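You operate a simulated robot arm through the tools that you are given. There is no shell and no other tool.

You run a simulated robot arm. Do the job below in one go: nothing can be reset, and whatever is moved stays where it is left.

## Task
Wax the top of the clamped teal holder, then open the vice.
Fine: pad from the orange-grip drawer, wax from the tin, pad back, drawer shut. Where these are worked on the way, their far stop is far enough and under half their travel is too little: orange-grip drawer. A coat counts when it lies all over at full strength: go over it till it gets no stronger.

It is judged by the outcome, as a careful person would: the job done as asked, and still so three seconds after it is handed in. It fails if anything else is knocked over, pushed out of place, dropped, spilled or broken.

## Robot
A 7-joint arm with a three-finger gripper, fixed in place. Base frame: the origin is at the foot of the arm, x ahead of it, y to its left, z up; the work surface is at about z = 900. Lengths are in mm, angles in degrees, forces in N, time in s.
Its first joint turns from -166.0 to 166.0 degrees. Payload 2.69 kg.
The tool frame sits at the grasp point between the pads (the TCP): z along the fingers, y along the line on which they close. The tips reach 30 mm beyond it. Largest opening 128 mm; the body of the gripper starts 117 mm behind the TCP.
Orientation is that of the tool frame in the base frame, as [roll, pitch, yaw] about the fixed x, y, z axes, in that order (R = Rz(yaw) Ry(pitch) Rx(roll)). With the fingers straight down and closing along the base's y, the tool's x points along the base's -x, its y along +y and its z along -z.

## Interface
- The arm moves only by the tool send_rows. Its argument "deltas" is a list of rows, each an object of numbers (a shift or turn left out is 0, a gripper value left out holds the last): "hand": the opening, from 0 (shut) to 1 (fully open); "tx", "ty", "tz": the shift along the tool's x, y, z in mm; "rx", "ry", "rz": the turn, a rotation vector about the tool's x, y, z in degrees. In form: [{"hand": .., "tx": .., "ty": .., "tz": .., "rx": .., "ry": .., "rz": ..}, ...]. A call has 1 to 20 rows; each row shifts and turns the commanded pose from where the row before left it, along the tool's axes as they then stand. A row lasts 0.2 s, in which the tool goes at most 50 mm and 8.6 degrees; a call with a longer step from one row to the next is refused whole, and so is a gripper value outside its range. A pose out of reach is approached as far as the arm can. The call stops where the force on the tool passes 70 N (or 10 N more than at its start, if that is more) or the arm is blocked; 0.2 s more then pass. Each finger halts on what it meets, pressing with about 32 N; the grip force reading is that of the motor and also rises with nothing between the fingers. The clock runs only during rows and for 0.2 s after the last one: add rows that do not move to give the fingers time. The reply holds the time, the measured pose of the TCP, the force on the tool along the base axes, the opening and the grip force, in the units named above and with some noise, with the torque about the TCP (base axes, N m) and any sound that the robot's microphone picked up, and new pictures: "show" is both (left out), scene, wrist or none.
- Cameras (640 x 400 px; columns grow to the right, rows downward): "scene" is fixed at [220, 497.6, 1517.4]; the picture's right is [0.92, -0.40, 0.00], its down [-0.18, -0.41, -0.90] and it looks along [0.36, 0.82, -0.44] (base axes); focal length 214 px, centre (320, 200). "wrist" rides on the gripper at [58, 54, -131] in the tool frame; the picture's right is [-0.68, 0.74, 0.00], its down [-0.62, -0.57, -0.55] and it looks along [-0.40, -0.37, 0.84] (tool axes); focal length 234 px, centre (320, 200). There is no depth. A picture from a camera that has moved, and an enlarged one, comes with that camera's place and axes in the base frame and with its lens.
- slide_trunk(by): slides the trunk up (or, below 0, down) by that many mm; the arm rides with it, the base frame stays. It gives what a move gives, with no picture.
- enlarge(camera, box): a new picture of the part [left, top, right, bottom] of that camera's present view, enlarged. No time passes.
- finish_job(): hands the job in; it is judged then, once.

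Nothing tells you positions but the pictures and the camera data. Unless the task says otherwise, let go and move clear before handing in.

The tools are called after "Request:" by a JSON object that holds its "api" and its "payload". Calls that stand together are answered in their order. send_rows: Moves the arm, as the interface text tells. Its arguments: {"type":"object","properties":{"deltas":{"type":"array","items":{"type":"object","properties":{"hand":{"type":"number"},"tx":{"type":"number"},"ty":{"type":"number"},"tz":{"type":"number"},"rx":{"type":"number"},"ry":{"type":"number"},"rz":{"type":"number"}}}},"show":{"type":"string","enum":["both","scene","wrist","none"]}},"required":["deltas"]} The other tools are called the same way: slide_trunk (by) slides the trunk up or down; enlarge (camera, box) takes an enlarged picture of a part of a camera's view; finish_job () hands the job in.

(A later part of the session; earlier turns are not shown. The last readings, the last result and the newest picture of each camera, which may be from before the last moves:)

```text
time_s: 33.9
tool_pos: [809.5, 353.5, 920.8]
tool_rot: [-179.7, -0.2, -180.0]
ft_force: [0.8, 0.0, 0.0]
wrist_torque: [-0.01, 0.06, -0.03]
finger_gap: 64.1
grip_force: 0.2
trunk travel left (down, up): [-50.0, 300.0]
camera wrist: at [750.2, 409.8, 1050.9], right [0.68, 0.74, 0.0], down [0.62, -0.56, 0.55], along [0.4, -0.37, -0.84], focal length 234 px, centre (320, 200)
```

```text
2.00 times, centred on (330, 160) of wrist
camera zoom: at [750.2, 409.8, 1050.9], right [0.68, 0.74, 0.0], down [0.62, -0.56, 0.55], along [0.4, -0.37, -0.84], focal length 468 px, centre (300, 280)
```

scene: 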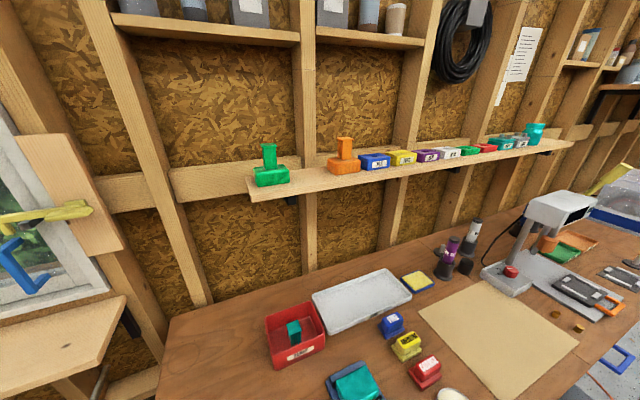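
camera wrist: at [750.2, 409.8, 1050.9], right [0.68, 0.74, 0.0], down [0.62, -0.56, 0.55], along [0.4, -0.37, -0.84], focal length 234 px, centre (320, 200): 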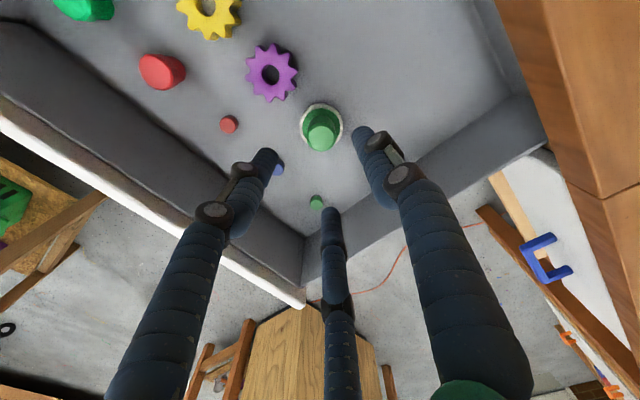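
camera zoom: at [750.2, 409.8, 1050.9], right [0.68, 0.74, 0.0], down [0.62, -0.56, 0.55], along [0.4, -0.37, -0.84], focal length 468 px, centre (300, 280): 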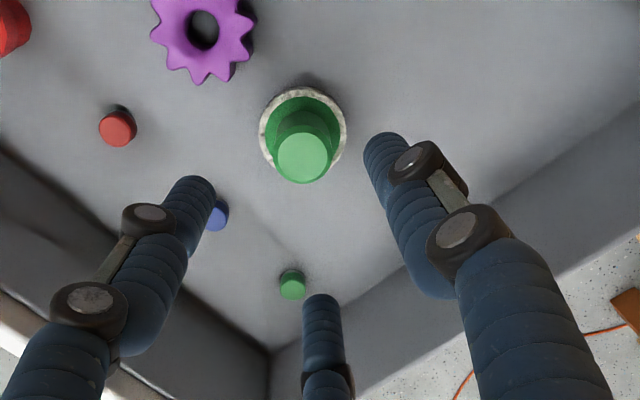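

Refined knob position is (814, 352.5), top z≈789. I'll centre and descend to straddle the knob.

Request:
{"api": "send_rows", "payload": {"deltas": [{"tx": -4.5, "ty": -1}, {"tz": 30}, {"tz": 30}, {"tz": 25}, {"tz": 20}, {"tz": 10}, {"tz": 8}, {"tz": 8}, {}], "show": "wrist"}}

Request:
{"api": "enlarge", "payload": {"camera": "wrist", "box": [220, 60, 440, 260]}}

```text
time_s: 35.9
tool_pos: [816.4, 351.1, 791.6]
tool_rot: [-179.8, -0.1, -179.9]
ft_force: [1.0, -0.2, 0.2]
wrist_torque: [-0.03, 0.0, -0.01]
finger_gap: 64.0
grip_force: 0.0
trunk travel left (down, up): [-50.0, 300.0]
camera wrist: at [756.6, 407.7, 922.8], right [0.68, 0.74, 0.0], down [0.62, -0.56, 0.55], along [0.4, -0.37, -0.84], focal length 234 px, centre (320, 200)
```

wrist: 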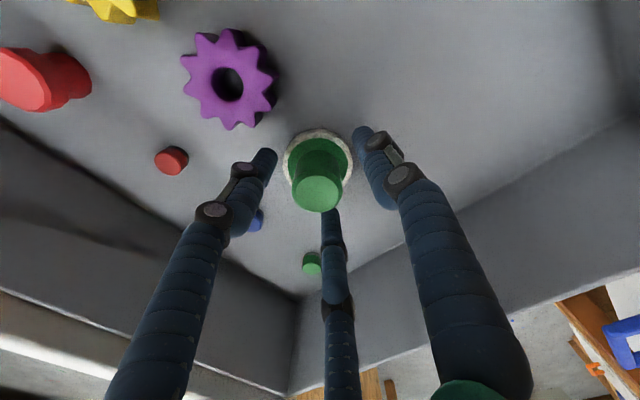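

```text
2.00 times, centred on (330, 160) of wrist
camera zoom: at [756.6, 407.7, 922.8], right [0.68, 0.74, 0.0], down [0.62, -0.56, 0.55], along [0.4, -0.37, -0.84], focal length 468 px, centre (300, 280)
```

zoom: 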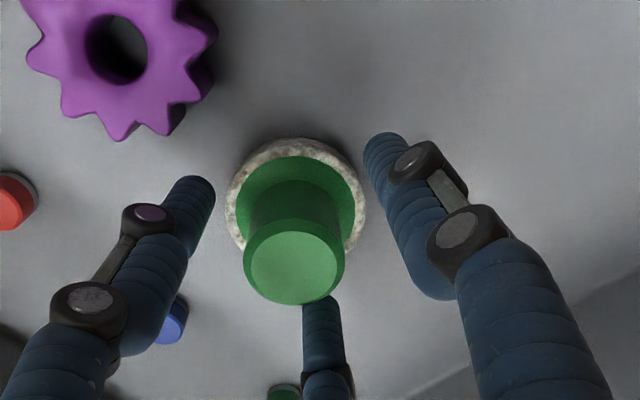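

The knob is centred between the jaws. I'll go a touch lower and close.

Request:
{"api": "send_rows", "payload": {"deltas": [{"tz": 5}, {"hand": 0.35}, {"hand": 0.2}, {"hand": 0.1}, {"hand": 0.0}, {}, {}], "show": "wrist"}}

Request:
{"api": "enlarge", "payload": {"camera": "wrist", "box": [220, 60, 440, 260]}}

```text
time_s: 37.5
tool_pos: [817.0, 351.1, 785.5]
tool_rot: [-179.8, 0.0, 179.9]
ft_force: [0.2, 0.1, 0.4]
wrist_torque: [0.03, 0.0, 0.01]
finger_gap: 31.6
grip_force: 32.2
trunk travel left (down, up): [-50.0, 300.0]
camera wrist: at [756.8, 407.3, 917.6], right [0.68, 0.74, 0.0], down [0.62, -0.56, 0.55], along [0.4, -0.37, -0.84], focal length 234 px, centre (320, 200)
```

wrist: 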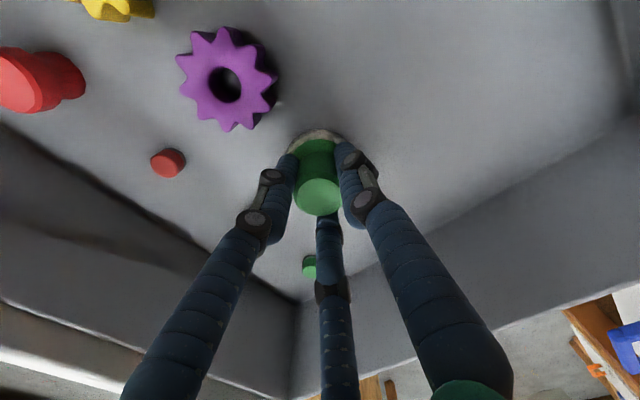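

```text
2.00 times, centred on (330, 160) of wrist
camera zoom: at [756.8, 407.3, 917.6], right [0.68, 0.74, 0.0], down [0.62, -0.56, 0.55], along [0.4, -0.37, -0.84], focal length 468 px, centre (300, 280)
```

zoom: 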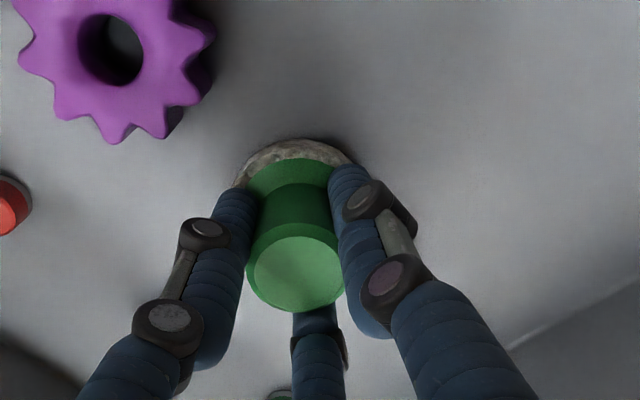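

The knob is held at a gap of 31.6. Its resting spot is TCP (817, 351, 785.5), and I'll lift it straight up.

Request:
{"api": "send_rows", "payload": {"deltas": [{"tz": -10}, {"tz": -20}, {"tz": -30}, {"tz": -40}, {"tz": -40}, {"tz": -40}, {"tz": -40}, {}], "show": "both"}}

Request:
{"api": "enlarge", "payload": {"camera": "wrist", "box": [220, 60, 440, 260]}}

```text
time_s: 39.3
tool_pos: [817.1, 352.6, 1005.6]
tool_rot: [-179.8, -0.1, 180.0]
ft_force: [0.7, -0.5, -0.3]
wrist_torque: [0.02, -0.02, 0.0]
finger_gap: 31.7
grip_force: 31.8
trunk travel left (down, up): [-50.0, 300.0]
camera wrist: at [756.3, 408.2, 1138.0], right [0.68, 0.74, 0.0], down [0.62, -0.56, 0.55], along [0.4, -0.37, -0.84], focal length 234 px, centre (320, 200)
```

scene: 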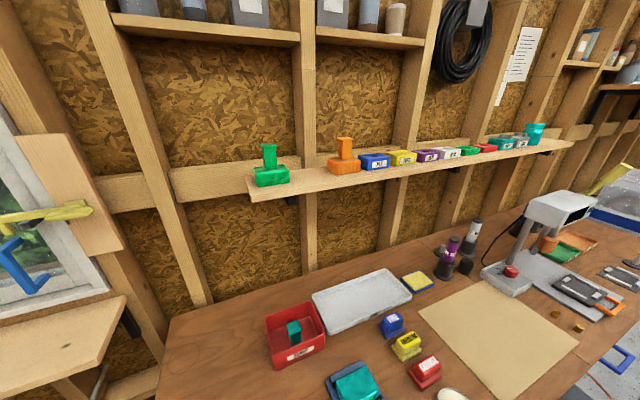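
wrist: 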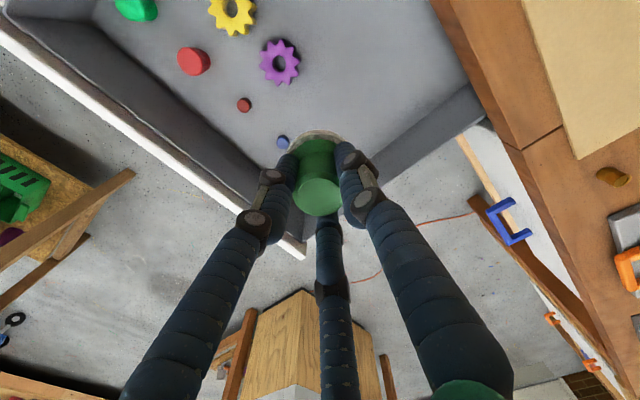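

```text
2.00 times, centred on (330, 160) of wrist
camera zoom: at [756.3, 408.2, 1138.0], right [0.68, 0.74, 0.0], down [0.62, -0.56, 0.55], along [0.4, -0.37, -0.84], focal length 468 px, centre (300, 280)
```

zoom: 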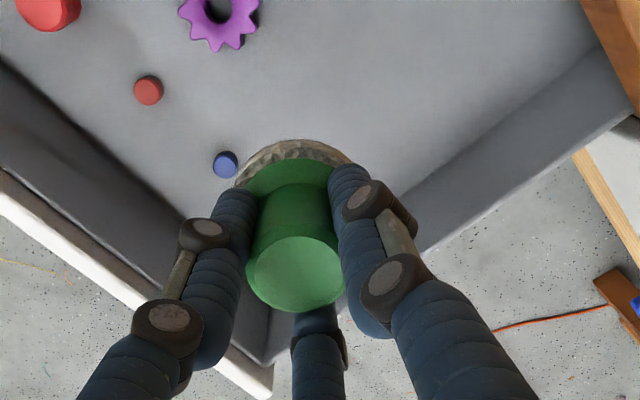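

The pad is held securely with its felt face down. I'll rise and move towards the wax tin, stopping short of it for a localising view.

Request:
{"api": "send_rows", "payload": {"deltas": [{"tz": -38}, {"tz": -38}, {"tx": 39.6, "ty": 18.3}, {"tx": 39.6, "ty": 18.3}, {"tx": 39.6, "ty": 18.3}, {"tx": 39.6, "ty": 18.3}, {"tx": 39.6, "ty": 18.3}, {"tx": 39.6, "ty": 18.3}, {"tx": 39.6, "ty": 18.3}, {}], "show": "both"}}

Request:
{"api": "enlarge", "payload": {"camera": "wrist", "box": [200, 0, 520, 200]}}

Request:
{"api": "enlarge", "payload": {"camera": "scene", "box": [300, 300, 500, 400]}}

```text
time_s: 41.5
tool_pos: [538.8, 479.9, 1082.3]
tool_rot: [-179.8, -0.2, 180.0]
ft_force: [-0.1, 0.5, 0.5]
wrist_torque: [-0.02, -0.03, -0.01]
finger_gap: 31.4
grip_force: 32.1
trunk travel left (down, up): [-50.0, 300.0]
camera wrist: at [478.2, 535.8, 1214.2], right [0.68, 0.74, 0.0], down [0.62, -0.56, 0.55], along [0.4, -0.37, -0.84], focal length 234 px, centre (320, 200)
```

scene: 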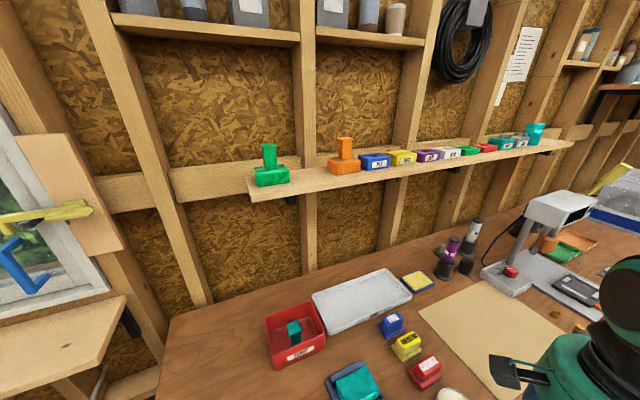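
wrist: 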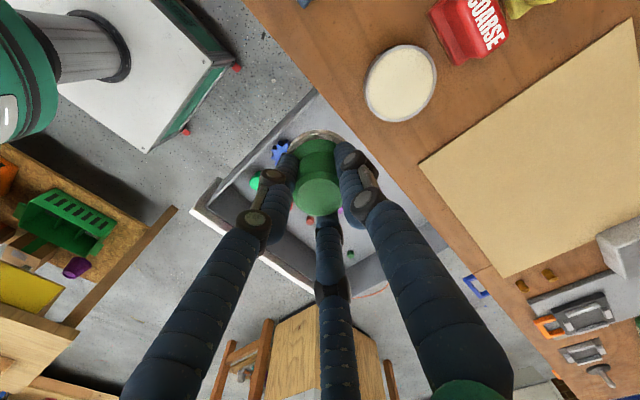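

```text
2.00 times, centred on (360, 100) of wrist
camera zoom: at [478.2, 535.8, 1214.2], right [0.68, 0.74, 0.0], down [0.62, -0.56, 0.55], along [0.4, -0.37, -0.84], focal length 468 px, centre (240, 400)
```

zoom: 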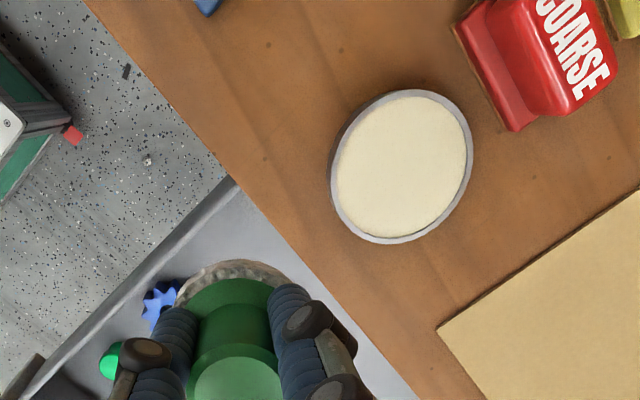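

```text
3.20 times, centred on (400, 350) of scene
camera zoom: at [220.0, 497.6, 1517.4], right [0.92, -0.4, 0.0], down [-0.18, -0.41, -0.9], along [0.36, 0.82, -0.44], focal length 686 px, centre (64, -280)
```

zoom: 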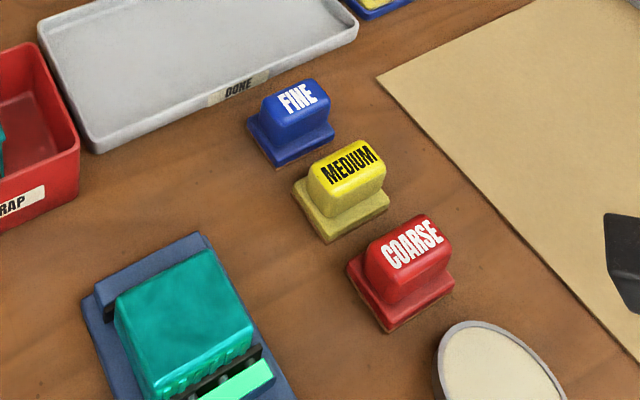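

The tin centre is about (566, 580.5) with its wax surface near z≈910. The nearest edge of the COARSE block is at y≈637. I'll move above the tin and lower the pad.

Request:
{"api": "send_rows", "payload": {"deltas": [{"tx": -9, "ty": 33.5}, {"tx": -9, "ty": 33.5}, {"tx": -9, "ty": 33.5}, {"tz": 30}, {"tz": 30}, {"tz": 20}, {}], "show": "both"}}

Request:
{"api": "enlarge", "payload": {"camera": "wrist", "box": [200, 40, 440, 240]}}

Request:
{"api": "enlarge", "payload": {"camera": "scene", "box": [340, 300, 540, 400]}}

```text
time_s: 43.1
tool_pos: [565.6, 581.3, 1001.6]
tool_rot: [-179.8, -0.2, -180.0]
ft_force: [0.2, -0.4, -0.8]
wrist_torque: [-0.02, 0.04, 0.0]
finger_gap: 31.4
grip_force: 31.7
trunk travel left (down, up): [-50.0, 300.0]
camera wrist: at [506.0, 637.3, 1133.3], right [0.68, 0.74, 0.0], down [0.62, -0.56, 0.55], along [0.4, -0.37, -0.84], focal length 234 px, centre (320, 200)
```

scene: 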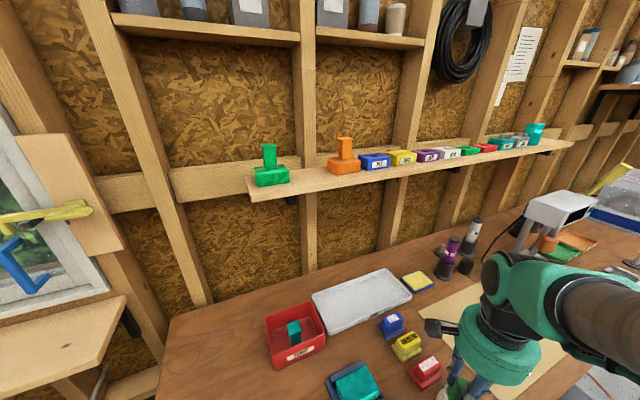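
wrist: 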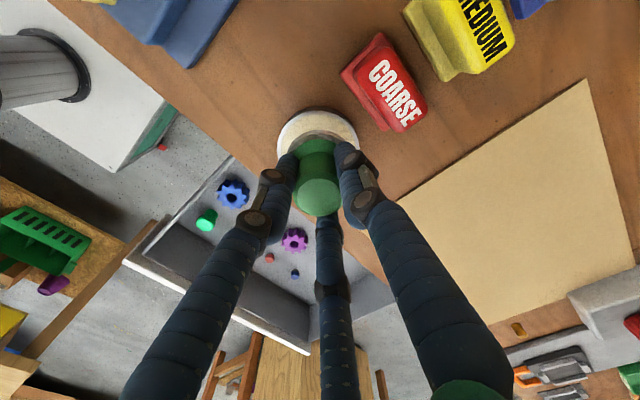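

```text
2.00 times, centred on (320, 140) of wrist
camera zoom: at [506.0, 637.3, 1133.3], right [0.68, 0.74, 0.0], down [0.62, -0.56, 0.55], along [0.4, -0.37, -0.84], focal length 468 px, centre (320, 320)
```

zoom: 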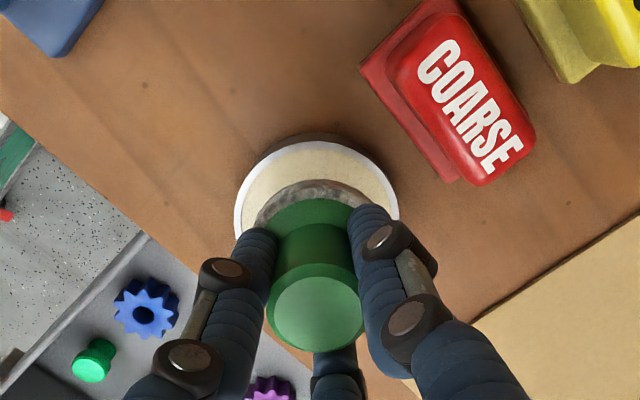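

```text
3.20 times, centred on (440, 350) of scene
camera zoom: at [220.0, 497.6, 1517.4], right [0.92, -0.4, 0.0], down [-0.18, -0.41, -0.9], along [0.36, 0.82, -0.44], focal length 686 px, centre (-64, -280)
```

zoom: 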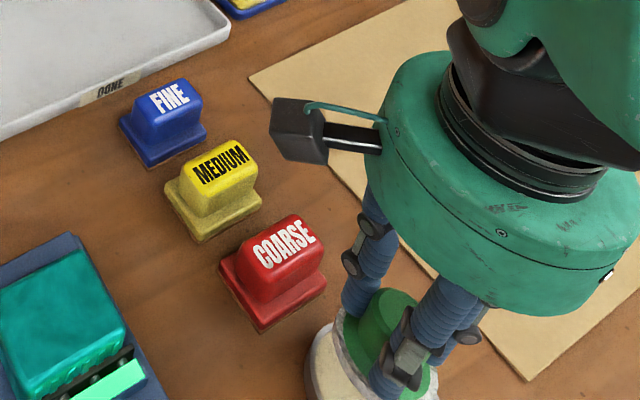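

The pad is centred over the tin, so I'll descend in small steps until I feel the wax.

Request:
{"api": "send_rows", "payload": {"deltas": [{"tz": 8}, {"tz": 6}, {"tz": 4}, {"tz": 3}, {"tz": 3}, {}], "show": "none"}}

```text
time_s: 44.5
tool_pos: [566.4, 581.5, 977.6]
tool_rot: [-179.8, -0.1, 180.0]
ft_force: [0.2, 0.1, -0.6]
wrist_torque: [0.0, 0.0, -0.02]
finger_gap: 31.6
grip_force: 32.0
trunk travel left (down, up): [-50.0, 300.0]
```

Request:
{"api": "send_rows", "payload": {"deltas": [{"tz": 2}, {"tz": 2}, {"tz": 2}, {}], "show": "none"}}

```text
time_s: 45.5
tool_pos: [566.1, 581.4, 973.0]
tool_rot: [-179.8, -0.1, 180.0]
ft_force: [-0.3, 0.0, 0.0]
wrist_torque: [-0.02, -0.01, 0.0]
finger_gap: 31.8
grip_force: 31.3
trunk travel left (down, up): [-50.0, 300.0]
```

Request:
{"api": "send_rows", "payload": {"deltas": [{"tz": 2}, {"tz": 2}, {}], "show": "none"}}

Request:
{"api": "enlarge", "payload": {"camera": "scene", "box": [400, 330, 500, 400]}}

```text
time_s: 46.3
tool_pos: [565.2, 582.0, 967.1]
tool_rot: [-179.9, -0.1, 180.0]
ft_force: [-1.3, -0.6, -0.3]
wrist_torque: [-0.01, 0.03, 0.02]
finger_gap: 31.5
grip_force: 32.0
trunk travel left (down, up): [-50.0, 300.0]
```

```text
5.71 times, centred on (450, 365) of scene
camera zoom: at [220.0, 497.6, 1517.4], right [0.92, -0.4, 0.0], down [-0.18, -0.41, -0.9], along [0.36, 0.82, -0.44], focal length 1226 px, centre (-423, -743)
```

zoom: 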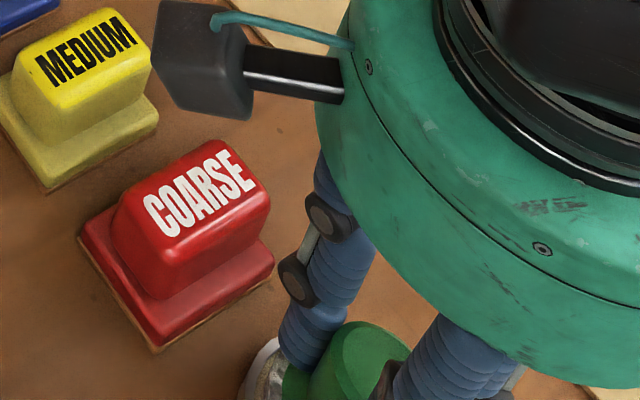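

Request:
{"api": "send_rows", "payload": {"deltas": [{"tz": 2}, {"tz": 1}, {}], "show": "none"}}

Request:
{"api": "enlarge", "payload": {"camera": "wrist", "box": [260, 80, 400, 180]}}

```text
time_s: 47.1
tool_pos: [565.6, 580.1, 964.6]
tool_rot: [-179.8, -0.1, 179.9]
ft_force: [0.4, -0.7, 0.2]
wrist_torque: [0.0, 0.01, -0.02]
finger_gap: 31.5
grip_force: 32.0
trunk travel left (down, up): [-50.0, 300.0]
```

```text
4.00 times, centred on (330, 130) of wrist
camera zoom: at [506.7, 636.0, 1095.9], right [0.68, 0.74, 0.0], down [0.62, -0.56, 0.55], along [0.4, -0.37, -0.84], focal length 937 px, centre (280, 480)
```

zoom: 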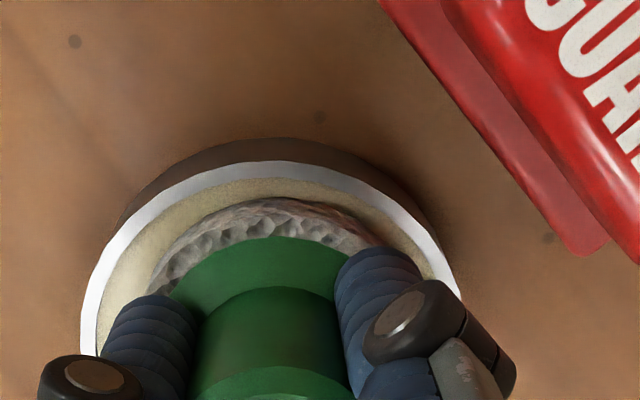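

The felt is just over the wax and inside the rim. I'll keep going down gently.

Request:
{"api": "send_rows", "payload": {"deltas": [{"tz": 1.5}, {"tz": 1.5}, {}], "show": "none"}}

```text
time_s: 47.9
tool_pos: [566.6, 580.7, 964.1]
tool_rot: [180.0, 0.1, 180.0]
ft_force: [0.7, -4.0, 23.7]
wrist_torque: [-0.29, 0.03, -0.07]
finger_gap: 31.5
grip_force: 31.4
trunk travel left (down, up): [-50.0, 300.0]
```

The pad touched the wax at TCP z≈964 with 24 N. I'll rub it about with small ±5 mm moves inside the tin.

Request:
{"api": "send_rows", "payload": {"deltas": [{"tz": -0.5}, {"tx": 5}, {"tx": -5}, {"tx": -5}, {"tx": 5}, {"ty": 5}, {"ty": -5}, {"ty": -5}, {"ty": 5}, {"tx": 5}, {"tx": -5}, {"tx": -5}, {"tx": 5}, {}], "show": "wrist"}}

Request:
{"api": "enlarge", "payload": {"camera": "wrist", "box": [260, 80, 400, 180]}}

```text
time_s: 50.9
tool_pos: [566.9, 579.7, 961.6]
tool_rot: [-179.9, 0.1, -179.9]
ft_force: [6.5, -1.2, 18.6]
wrist_torque: [0.03, -0.26, -0.01]
finger_gap: 31.4
grip_force: 32.4
trunk travel left (down, up): [-50.0, 300.0]
camera wrist: at [506.2, 635.9, 1094.3], right [0.68, 0.74, 0.0], down [0.62, -0.56, 0.55], along [0.4, -0.37, -0.84], focal length 234 px, centre (320, 200)
```

wrist: 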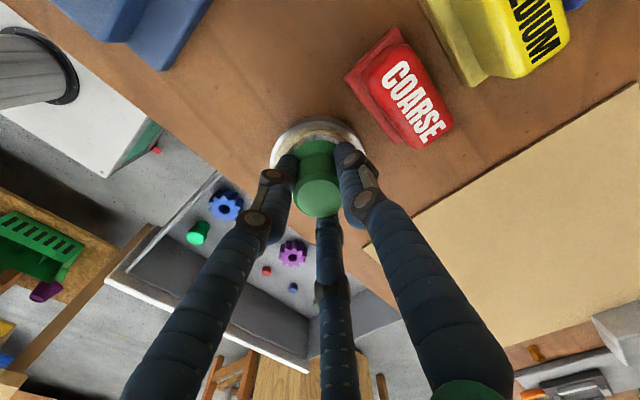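

```text
4.00 times, centred on (330, 130) of wrist
camera zoom: at [506.2, 635.9, 1094.3], right [0.68, 0.74, 0.0], down [0.62, -0.56, 0.55], along [0.4, -0.37, -0.84], focal length 937 px, centre (280, 480)
```

zoom: 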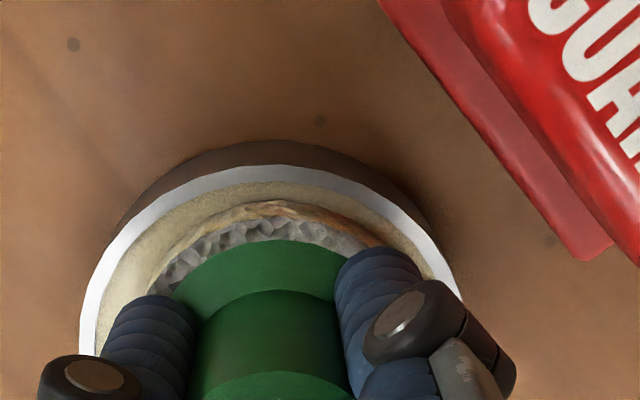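

The felt edge now shows a waxy yellow layer, so the pad is loaded. I'll lift and move to a viewpoint of the holder and vice.

Request:
{"api": "send_rows", "payload": {"deltas": [{"tz": -10}, {"tz": -30}, {"tz": -40}, {"tz": -40}, {"tx": 40, "ty": -4}, {"tx": 40, "ty": -4}, {"tx": 40, "ty": -4}, {"tx": 40, "ty": -4}, {"tx": 40, "ty": -4}, {}], "show": "both"}}

Request:
{"api": "enlarge", "payload": {"camera": "wrist", "box": [320, 0, 560, 180]}}

Request:
{"api": "enlarge", "payload": {"camera": "scene", "box": [300, 340, 420, 400]}}

```text
time_s: 53.1
tool_pos: [366.6, 560.7, 1081.7]
tool_rot: [-179.8, -0.1, 180.0]
ft_force: [-0.6, 0.2, 0.1]
wrist_torque: [-0.01, -0.05, -0.04]
finger_gap: 31.8
grip_force: 32.6
trunk travel left (down, up): [-50.0, 300.0]
camera wrist: at [305.9, 616.1, 1212.8], right [0.68, 0.74, 0.0], down [0.62, -0.56, 0.55], along [0.4, -0.37, -0.84], focal length 234 px, centre (320, 200)
```

scene: 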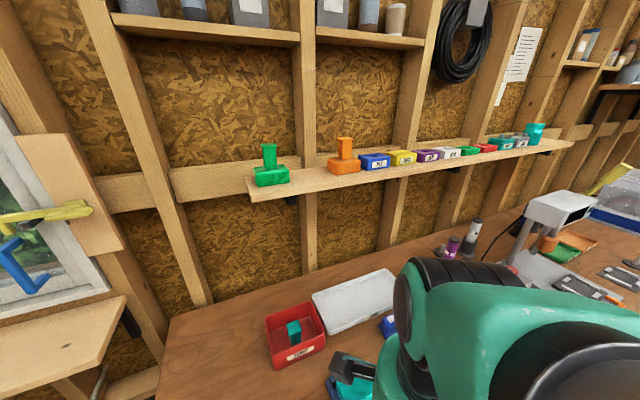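
wrist: 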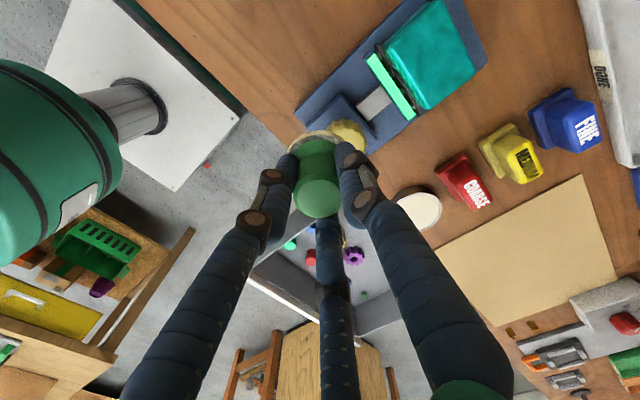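

```text
2.22 times, centred on (440, 90) of wrist
camera zoom: at [305.9, 616.1, 1212.8], right [0.68, 0.74, 0.0], down [0.62, -0.56, 0.55], along [0.4, -0.37, -0.84], focal length 520 px, centre (53, 444)
```

zoom: 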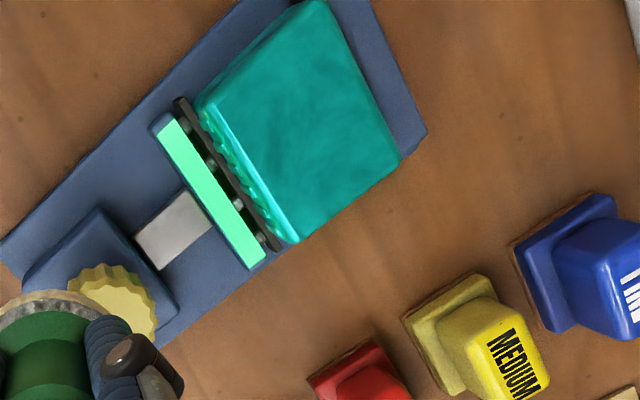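

```text
5.33 times, centred on (360, 370) of scene
camera zoom: at [220.0, 497.6, 1517.4], right [0.92, -0.4, 0.0], down [-0.18, -0.41, -0.9], along [0.36, 0.82, -0.44], focal length 1144 px, centre (107, -707)
```

zoom: 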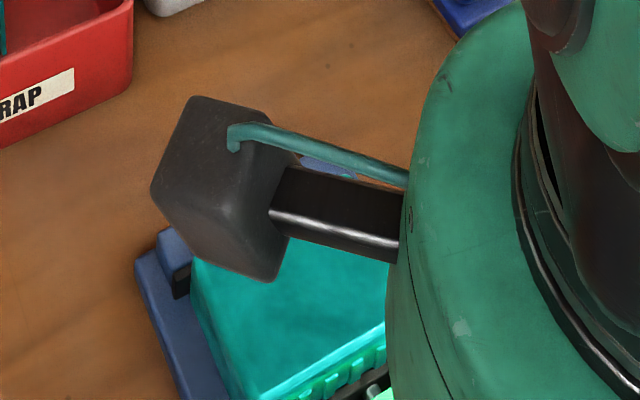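

The teal holder's top spans roughly x 346–424 and y 662–716. The light-green moving jaw is on its -y side and the yellow dial knob is near (386, 576). I'll move the pad over the holder's centre and lower gently.

Request:
{"api": "send_rows", "payload": {"deltas": [{"tx": -5, "ty": 32}, {"tx": -5, "ty": 32}, {"tx": -5, "ty": 32}, {"tx": -4.4, "ty": 32}, {"tz": 15}, {"tz": 10}, {"tz": 10}, {}], "show": "both"}}

Request:
{"api": "enlarge", "payload": {"camera": "wrist", "box": [200, 40, 480, 240]}}

Request:
{"api": "enlarge", "payload": {"camera": "scene", "box": [300, 300, 460, 400]}}

```text
time_s: 54.9
tool_pos: [386.9, 689.9, 1044.6]
tool_rot: [-179.8, -0.1, 180.0]
ft_force: [0.0, 0.2, -0.3]
wrist_torque: [-0.04, 0.0, 0.01]
finger_gap: 31.5
grip_force: 32.0
trunk travel left (down, up): [-50.0, 300.0]
camera wrist: at [326.4, 745.7, 1177.3], right [0.68, 0.74, 0.0], down [0.62, -0.56, 0.55], along [0.4, -0.37, -0.84], focal length 234 px, centre (320, 200)
```

scene: 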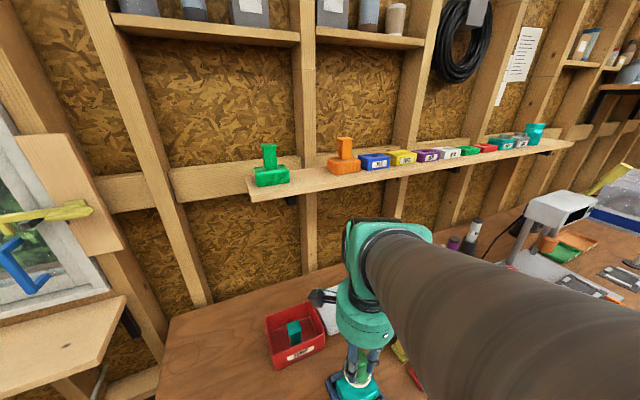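
wrist: 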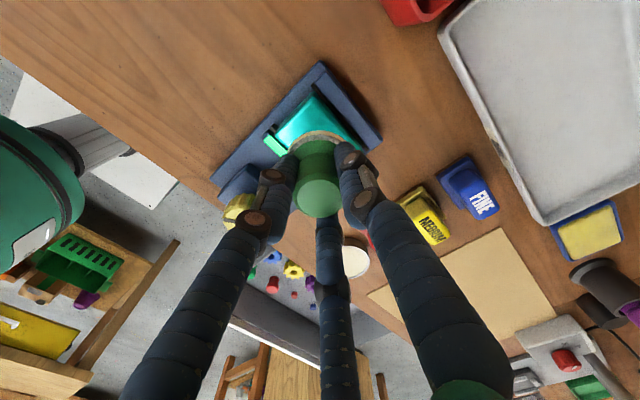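

```text
2.00 times, centred on (340, 140) of wrist
camera zoom: at [326.4, 745.7, 1177.3], right [0.68, 0.74, 0.0], down [0.62, -0.56, 0.55], along [0.4, -0.37, -0.84], focal length 468 px, centre (280, 320)
```

zoom: 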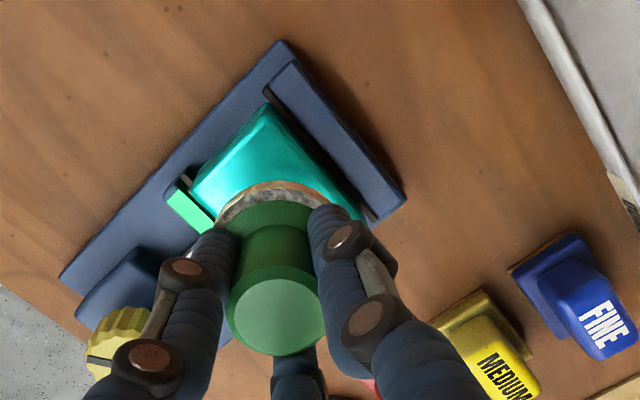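

```text
4.00 times, centred on (380, 350) of scene
camera zoom: at [220.0, 497.6, 1517.4], right [0.92, -0.4, 0.0], down [-0.18, -0.41, -0.9], along [0.36, 0.82, -0.44], focal length 858 px, centre (80, -400)
```

zoom: 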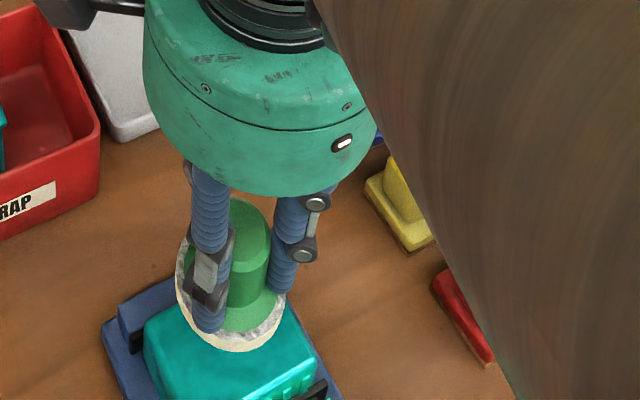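

The holder's top is confirmed at z≈950, centred on (386, 689.5). I'll lower to contact.

Request:
{"api": "send_rows", "payload": {"deltas": [{"tz": 10}, {"tz": 10}, {"tz": 6}, {"tz": 4}, {"tz": 2}, {}], "show": "none"}}

Request:
{"api": "enlarge", "payload": {"camera": "scene", "box": [300, 340, 420, 400]}}

```text
time_s: 56.3
tool_pos: [387.4, 688.2, 1015.4]
tool_rot: [-179.7, -0.2, -180.0]
ft_force: [0.0, 0.7, -0.3]
wrist_torque: [0.0, 0.05, 0.01]
finger_gap: 31.4
grip_force: 31.9
trunk travel left (down, up): [-50.0, 300.0]
```

```text
5.33 times, centred on (360, 370) of scene
camera zoom: at [220.0, 497.6, 1517.4], right [0.92, -0.4, 0.0], down [-0.18, -0.41, -0.9], along [0.36, 0.82, -0.44], focal length 1144 px, centre (107, -707)
```

zoom: 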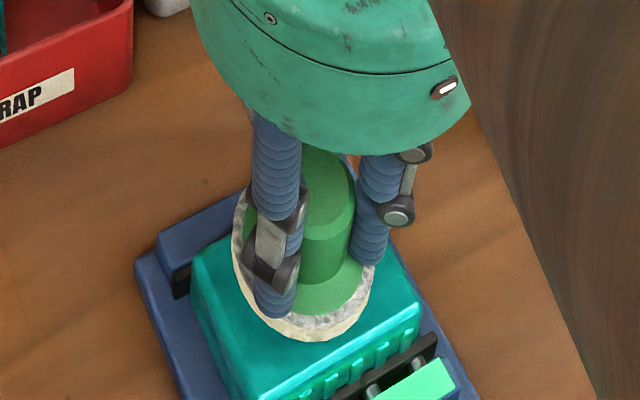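

Request:
{"api": "send_rows", "payload": {"deltas": [{"tz": 2}, {"tz": 2}, {"tz": 2}, {}], "show": "none"}}

```text
time_s: 57.3
tool_pos: [385.8, 690.4, 1007.0]
tool_rot: [-179.8, -0.2, -179.9]
ft_force: [-0.4, -0.1, -0.8]
wrist_torque: [-0.03, 0.01, -0.01]
finger_gap: 31.1
grip_force: 32.2
trunk travel left (down, up): [-50.0, 300.0]
```

Request:
{"api": "send_rows", "payload": {"deltas": [{"tz": 1.5}, {"tz": 1.5}, {}], "show": "none"}}

```text
time_s: 58.1
tool_pos: [386.6, 689.2, 1004.2]
tool_rot: [-179.8, -0.1, -179.9]
ft_force: [0.0, 0.1, -0.7]
wrist_torque: [-0.02, 0.01, -0.01]
finger_gap: 31.7
grip_force: 32.0
trunk travel left (down, up): [-50.0, 300.0]
```

Request:
{"api": "send_rows", "payload": {"deltas": [{"tz": 1.5}, {"tz": 1}, {}], "show": "none"}}

Request:
{"api": "enlarge", "payload": {"camera": "scene", "box": [300, 340, 420, 400]}}

```text
time_s: 58.9
tool_pos: [386.2, 688.3, 1002.6]
tool_rot: [-179.8, -0.1, -180.0]
ft_force: [0.5, -0.2, -0.4]
wrist_torque: [0.01, 0.0, 0.03]
finger_gap: 31.8
grip_force: 31.7
trunk travel left (down, up): [-50.0, 300.0]
```

```text
5.33 times, centred on (360, 370) of scene
camera zoom: at [220.0, 497.6, 1517.4], right [0.92, -0.4, 0.0], down [-0.18, -0.41, -0.9], along [0.36, 0.82, -0.44], focal length 1144 px, centre (107, -707)
```

zoom: 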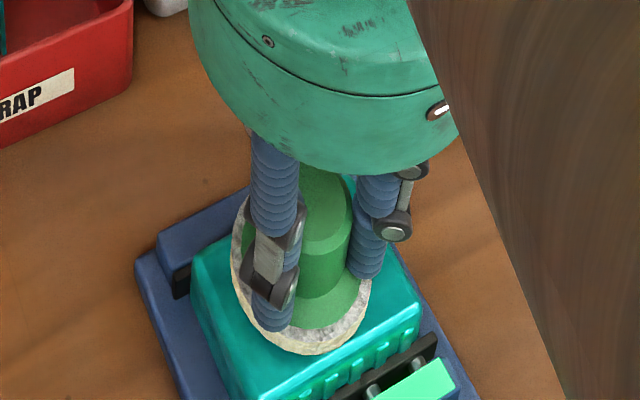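

Request:
{"api": "send_rows", "payload": {"deltas": [{"tz": 1}, {"tz": 1}, {}], "show": "none"}}

```text
time_s: 59.7
tool_pos: [386.8, 688.4, 999.6]
tool_rot: [-179.8, 0.0, -180.0]
ft_force: [-0.2, -0.4, -0.5]
wrist_torque: [-0.02, -0.01, -0.01]
finger_gap: 31.9
grip_force: 31.7
trunk travel left (down, up): [-50.0, 300.0]
```

Request:
{"api": "send_rows", "payload": {"deltas": [{"tz": 1}, {"tz": 1}, {}], "show": "none"}}

```text
time_s: 60.5
tool_pos: [387.5, 688.9, 998.3]
tool_rot: [-179.8, -0.1, -180.0]
ft_force: [-0.1, 0.0, -0.3]
wrist_torque: [0.0, 0.0, -0.01]
finger_gap: 31.2
grip_force: 32.3
trunk travel left (down, up): [-50.0, 300.0]
```

Request:
{"api": "send_rows", "payload": {"deltas": [{"tz": 1}, {"tz": 1}, {}], "show": "none"}}

Request:
{"api": "enlarge", "payload": {"camera": "scene", "box": [300, 340, 420, 400]}}

```text
time_s: 61.3
tool_pos: [385.6, 688.3, 996.3]
tool_rot: [-179.9, -0.1, -180.0]
ft_force: [0.3, 1.1, 1.9]
wrist_torque: [0.08, 0.08, 0.04]
finger_gap: 31.5
grip_force: 31.9
trunk travel left (down, up): [-50.0, 300.0]
```

```text
5.33 times, centred on (360, 370) of scene
camera zoom: at [220.0, 497.6, 1517.4], right [0.92, -0.4, 0.0], down [-0.18, -0.41, -0.9], along [0.36, 0.82, -0.44], focal length 1144 px, centre (107, -707)
```

zoom: 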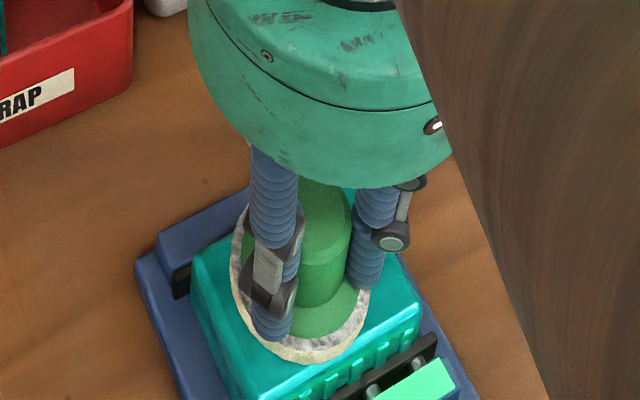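

The pad is just touching the top at about 2 N. I'll press slightly and stroke over the whole face.

Request:
{"api": "send_rows", "payload": {"deltas": [{"tz": 1}, {"tx": 10}, {"tx": 10}, {"tx": 6}, {"tx": -10}, {"tx": -10}, {"tx": -10}, {"tx": -10}, {"tx": -10}, {"tx": 10}, {"tx": 10}, {"tx": 4}, {}], "show": "wrist"}}

Request:
{"api": "enlarge", "payload": {"camera": "scene", "box": [300, 340, 420, 400]}}

```text
time_s: 64.1
tool_pos: [385.2, 688.1, 996.7]
tool_rot: [-179.8, -0.1, -180.0]
ft_force: [4.6, 0.4, 13.7]
wrist_torque: [0.05, -0.24, -0.02]
finger_gap: 31.7
grip_force: 31.6
trunk travel left (down, up): [-50.0, 300.0]
camera wrist: at [325.9, 743.9, 1127.9], right [0.68, 0.74, 0.0], down [0.62, -0.56, 0.55], along [0.4, -0.37, -0.84], focal length 234 px, centre (320, 200)
```

wrist: 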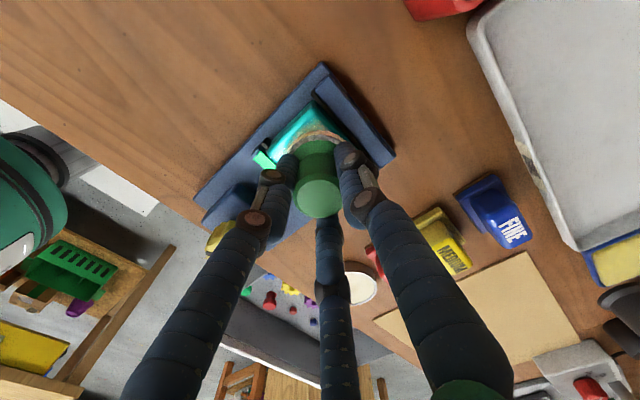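

```text
5.33 times, centred on (360, 370) of scene
camera zoom: at [220.0, 497.6, 1517.4], right [0.92, -0.4, 0.0], down [-0.18, -0.41, -0.9], along [0.36, 0.82, -0.44], focal length 1144 px, centre (107, -707)
```

zoom: 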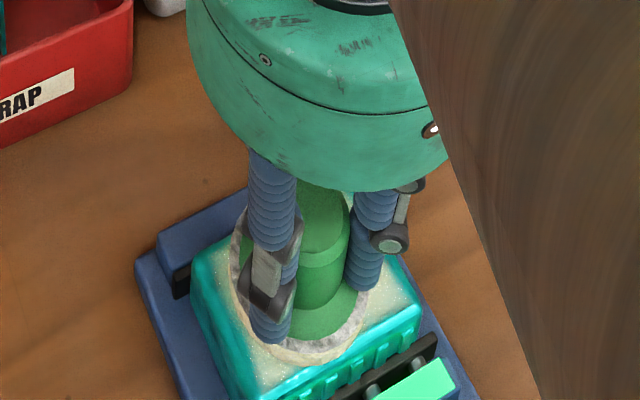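

A cream coat is appearing. I'll continue with rasters at +y and -y so the corners are covered.

Request:
{"api": "send_rows", "payload": {"deltas": [{"ty": 11}, {"tx": 13}, {"tx": 13}, {"tx": -13}, {"tx": -13}, {"tx": -13}, {"tx": -13}, {"ty": -11}, {"ty": -11}, {"tx": 13}, {"tx": 13}, {"tx": 13}, {"tx": 13}, {"ty": 11}, {"ty": 11}, {"tx": -13}, {"tx": -13}, {"ty": -11}, {}], "show": "none"}}

Request:
{"api": "send_rows", "payload": {"deltas": [{"tx": 13}, {"tx": 13}, {"tx": -13}, {"tx": -13}, {"tx": -13}, {"tx": -13}, {"ty": -11}, {"tx": 13}, {"tx": 13}, {"tx": 13}, {"tx": 13}, {"ty": 11}, {"ty": 11}, {"tx": -13}, {"tx": -13}, {"tx": -13}, {"tx": -13}, {"ty": -11}, {"tx": 13}, {"tx": 13}], "show": "none"}}

Request:
{"api": "enlarge", "payload": {"camera": "scene", "box": [300, 340, 420, 400]}}

```text
time_s: 68.1
tool_pos: [385.3, 688.7, 996.3]
tool_rot: [-179.8, -0.1, 180.0]
ft_force: [0.9, -0.4, -0.3]
wrist_torque: [0.05, 0.02, 0.01]
finger_gap: 31.6
grip_force: 32.1
trunk travel left (down, up): [-50.0, 300.0]
```

```text
time_s: 72.3
tool_pos: [387.2, 688.9, 997.2]
tool_rot: [-179.9, -0.1, 180.0]
ft_force: [0.3, 0.0, 0.0]
wrist_torque: [0.01, 0.03, -0.04]
finger_gap: 32.0
grip_force: 32.5
trunk travel left (down, up): [-50.0, 300.0]
```

```text
5.33 times, centred on (360, 370) of scene
camera zoom: at [220.0, 497.6, 1517.4], right [0.92, -0.4, 0.0], down [-0.18, -0.41, -0.9], along [0.36, 0.82, -0.44], focal length 1144 px, centre (107, -707)
```

zoom: 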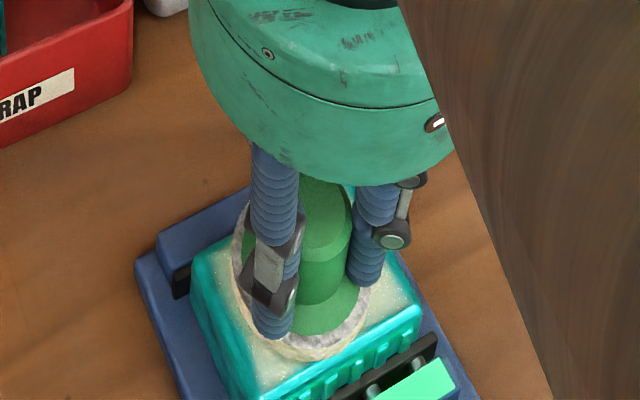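

The force faded to zero, so the pad may have slid a little in the grip. I'll lift and inspect the coat from the earlier viewpoint.

Request:
{"api": "send_rows", "payload": {"deltas": [{"tz": -15}, {"tz": -35}, {"tz": -35}, {"ty": -32}, {"ty": -32}, {"ty": -32}, {"ty": -32}, {}], "show": "wrist"}}

Request:
{"api": "enlarge", "payload": {"camera": "wrist", "box": [360, 0, 500, 130]}}

Request:
{"api": "enlarge", "payload": {"camera": "wrist", "box": [270, 100, 380, 230]}}

```text
time_s: 74.1
tool_pos: [386.9, 562.0, 1081.9]
tool_rot: [-179.8, -0.1, -179.9]
ft_force: [-0.5, -0.8, -0.6]
wrist_torque: [0.01, 0.0, 0.02]
finger_gap: 31.8
grip_force: 31.6
trunk travel left (down, up): [-50.0, 300.0]
camera wrist: at [326.3, 617.4, 1213.4], right [0.68, 0.74, 0.0], down [0.62, -0.56, 0.55], along [0.4, -0.37, -0.84], focal length 234 px, centre (320, 200)
```

wrist: 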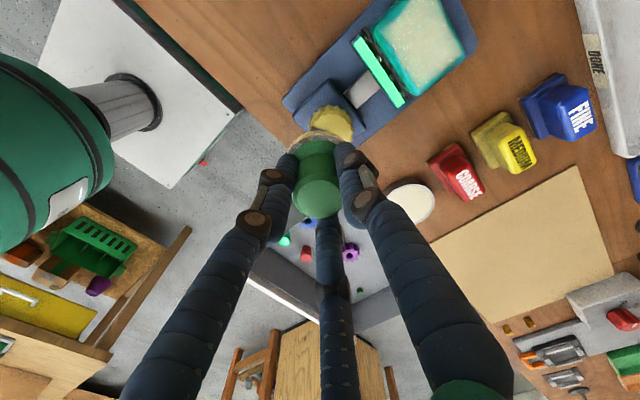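

```text
3.08 times, centred on (430, 65) of wrist
camera zoom: at [326.3, 617.4, 1213.4], right [0.68, 0.74, 0.0], down [0.62, -0.56, 0.55], along [0.4, -0.37, -0.84], focal length 720 px, centre (-18, 615)
```

zoom: 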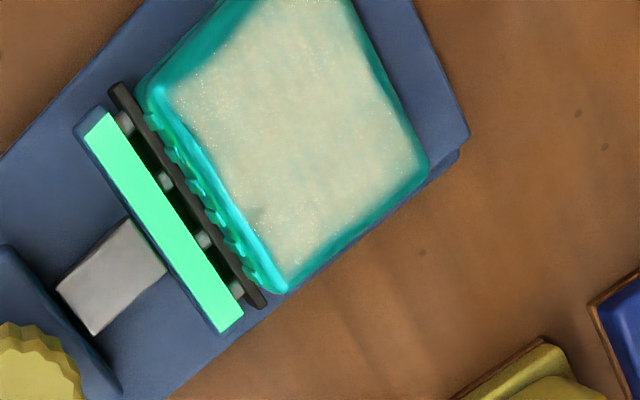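

```text
3.08 times, centred on (325, 165) of wrist
camera zoom: at [326.3, 617.4, 1213.4], right [0.68, 0.74, 0.0], down [0.62, -0.56, 0.55], along [0.4, -0.37, -0.84], focal length 720 px, centre (305, 308)
```

zoom: 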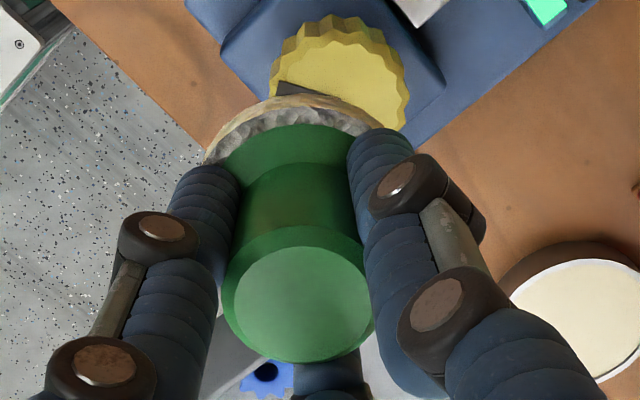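

The coat covers most of the top but is weaker along the +x and +y edges, with thin patches inside. I'll reload the pad at the tin and go over it all again, reaching further to the edges.

Request:
{"api": "send_rows", "payload": {"deltas": [{"tx": -44.8, "ty": 4.6}, {"tx": -44.8, "ty": 4.6}, {"tx": -44.8, "ty": 4.6}, {"tx": -44.8, "ty": 4.7}, {"tz": 35}, {"tz": 35}, {"tz": 25}, {"tz": 10}, {"tz": 6}, {"tz": 4}, {}], "show": "none"}}

```text
time_s: 76.5
tool_pos: [565.0, 579.5, 965.8]
tool_rot: [-179.8, -0.1, 180.0]
ft_force: [0.9, -0.2, -0.4]
wrist_torque: [-0.01, 0.0, 0.01]
finger_gap: 31.3
grip_force: 32.4
trunk travel left (down, up): [-50.0, 300.0]
```

Request:
{"api": "send_rows", "payload": {"deltas": [{"tz": 2}, {"tz": 1.5}, {"tz": 1.5}, {}], "show": "none"}}

```text
time_s: 77.5
tool_pos: [565.2, 578.5, 962.0]
tool_rot: [-179.8, 0.0, 179.9]
ft_force: [1.6, -0.6, 6.8]
wrist_torque: [-0.09, 0.02, -0.02]
finger_gap: 31.6
grip_force: 32.2
trunk travel left (down, up): [-50.0, 300.0]
```

The pad is in contact with the wax at 7 N. I'll rub it around again.

Request:
{"api": "send_rows", "payload": {"deltas": [{"tz": 0.7, "tx": 5}, {"tx": -5}, {"tx": -5}, {"tx": 5}, {"ty": 5}, {"ty": -5}, {"ty": -5}, {"ty": 5}, {"tx": 5}, {"tx": -5}, {"tx": -5}, {"tx": 5}, {"ty": 5}, {"ty": -5}, {"ty": -5}, {"ty": 5}, {}], "show": "wrist"}}

Request:
{"api": "enlarge", "payload": {"camera": "wrist", "box": [260, 80, 400, 180]}}

```text
time_s: 81.1
tool_pos: [564.7, 578.4, 959.5]
tool_rot: [-179.8, -0.1, 179.9]
ft_force: [0.2, -10.4, 22.4]
wrist_torque: [-0.3, 0.13, 0.06]
finger_gap: 31.7
grip_force: 31.4
trunk travel left (down, up): [-50.0, 300.0]
camera wrist: at [504.8, 633.9, 1091.6], right [0.68, 0.74, 0.0], down [0.62, -0.56, 0.55], along [0.4, -0.37, -0.84], focal length 234 px, centre (320, 200)
```

wrist: 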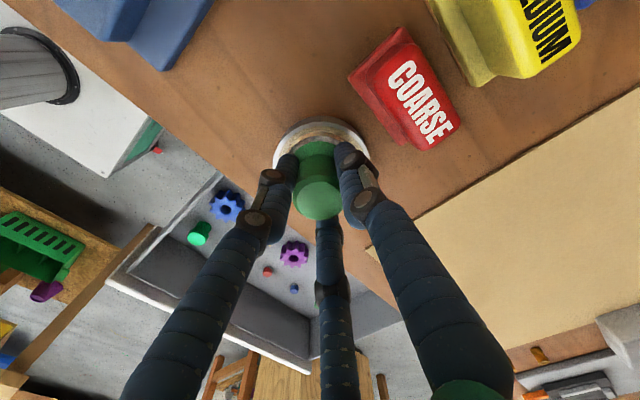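

```text
4.00 times, centred on (330, 130) of wrist
camera zoom: at [504.8, 633.9, 1091.6], right [0.68, 0.74, 0.0], down [0.62, -0.56, 0.55], along [0.4, -0.37, -0.84], focal length 937 px, centre (280, 480)
```

zoom: 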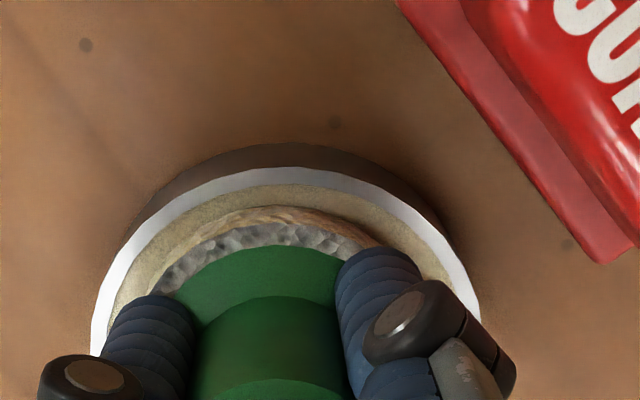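

The pad is reloaded. I'll go back over the holder and down to just above contact.

Request:
{"api": "send_rows", "payload": {"deltas": [{"tz": -10}, {"tz": -35}, {"tz": -35}, {"tz": -40}, {"tx": 35.6, "ty": 21.9}, {"tx": 35.6, "ty": 21.9}, {"tx": 35.6, "ty": 21.9}, {"tx": 35.6, "ty": 21.9}, {"tx": 35.6, "ty": 21.9}, {"tz": 30}, {"tz": 30}, {"tz": 15}, {"tz": 6}, {}], "show": "none"}}

```text
time_s: 84.1
tool_pos: [387.6, 689.0, 997.9]
tool_rot: [-179.7, -0.1, 180.0]
ft_force: [0.6, -0.1, -0.2]
wrist_torque: [0.01, 0.01, 0.02]
finger_gap: 31.9
grip_force: 32.2
trunk travel left (down, up): [-50.0, 300.0]
```

Request:
{"api": "send_rows", "payload": {"deltas": [{"tz": 1.5}, {"tz": 1}, {}], "show": "none"}}

```text
time_s: 84.9
tool_pos: [388.6, 688.5, 996.0]
tool_rot: [-179.8, -0.1, -180.0]
ft_force: [-0.2, -0.7, -1.2]
wrist_torque: [-0.01, -0.03, -0.01]
finger_gap: 31.5
grip_force: 32.1
trunk travel left (down, up): [-50.0, 300.0]
```

Request:
{"api": "send_rows", "payload": {"deltas": [{"tz": 1}, {"tz": 1}, {}], "show": "none"}}

```text
time_s: 85.7
tool_pos: [387.4, 688.4, 994.9]
tool_rot: [-179.8, -0.2, 180.0]
ft_force: [-0.3, -0.8, -0.1]
wrist_torque: [0.0, -0.01, -0.01]
finger_gap: 31.4
grip_force: 31.8
trunk travel left (down, up): [-50.0, 300.0]
```

Request:
{"api": "send_rows", "payload": {"deltas": [{"tz": 1}, {"tz": 1}, {}], "show": "none"}}

```text
time_s: 86.5
tool_pos: [388.0, 689.6, 995.0]
tool_rot: [-179.9, -0.2, -180.0]
ft_force: [-0.2, -1.4, 6.3]
wrist_torque: [-0.04, -0.08, 0.03]
finger_gap: 31.4
grip_force: 32.0
trunk travel left (down, up): [-50.0, 300.0]
```

The pad is in contact at 6 N. I'll press a little more and run full-width passes out to the edges.

Request:
{"api": "send_rows", "payload": {"deltas": [{"tz": 1}, {"ty": 15}, {"tx": 15}, {"tx": 15}, {"tx": -15}, {"tx": -15, "tz": 0.3}, {"tx": -15}, {"tx": -15}, {"ty": -15}, {"ty": -15, "tz": 0.3}, {"tx": 15}, {"tx": 15}, {"tx": 15}, {"tx": 15}, {"ty": 15, "tz": 0.3}, {"tx": -15}, {"tx": -15}, {"tx": -15}, {"tx": -15}, {}], "show": "none"}}

Request:
{"api": "send_rows", "payload": {"deltas": [{"ty": 15}, {"tx": 15, "tz": 0.5}, {"tx": 15}, {"tx": 15}, {"tx": 15}, {"ty": -15}, {"ty": -15}, {"tx": -15}, {"tx": -15}, {"tx": -15}, {"tx": -15}, {"ty": 15}, {"tx": 15}, {"tx": 15}, {}], "show": "none"}}

```text
time_s: 90.7
tool_pos: [417.1, 687.7, 993.5]
tool_rot: [-179.9, 0.0, -180.0]
ft_force: [-7.8, -1.2, 31.3]
wrist_torque: [-0.06, 0.41, -0.02]
finger_gap: 31.9
grip_force: 32.2
trunk travel left (down, up): [-50.0, 300.0]
```

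```text
time_s: 93.9
tool_pos: [388.0, 690.6, 994.1]
tool_rot: [-179.9, 0.0, 180.0]
ft_force: [7.8, 1.0, 33.0]
wrist_torque: [-0.01, -0.48, 0.02]
finger_gap: 31.8
grip_force: 32.5
trunk travel left (down, up): [-50.0, 300.0]
```

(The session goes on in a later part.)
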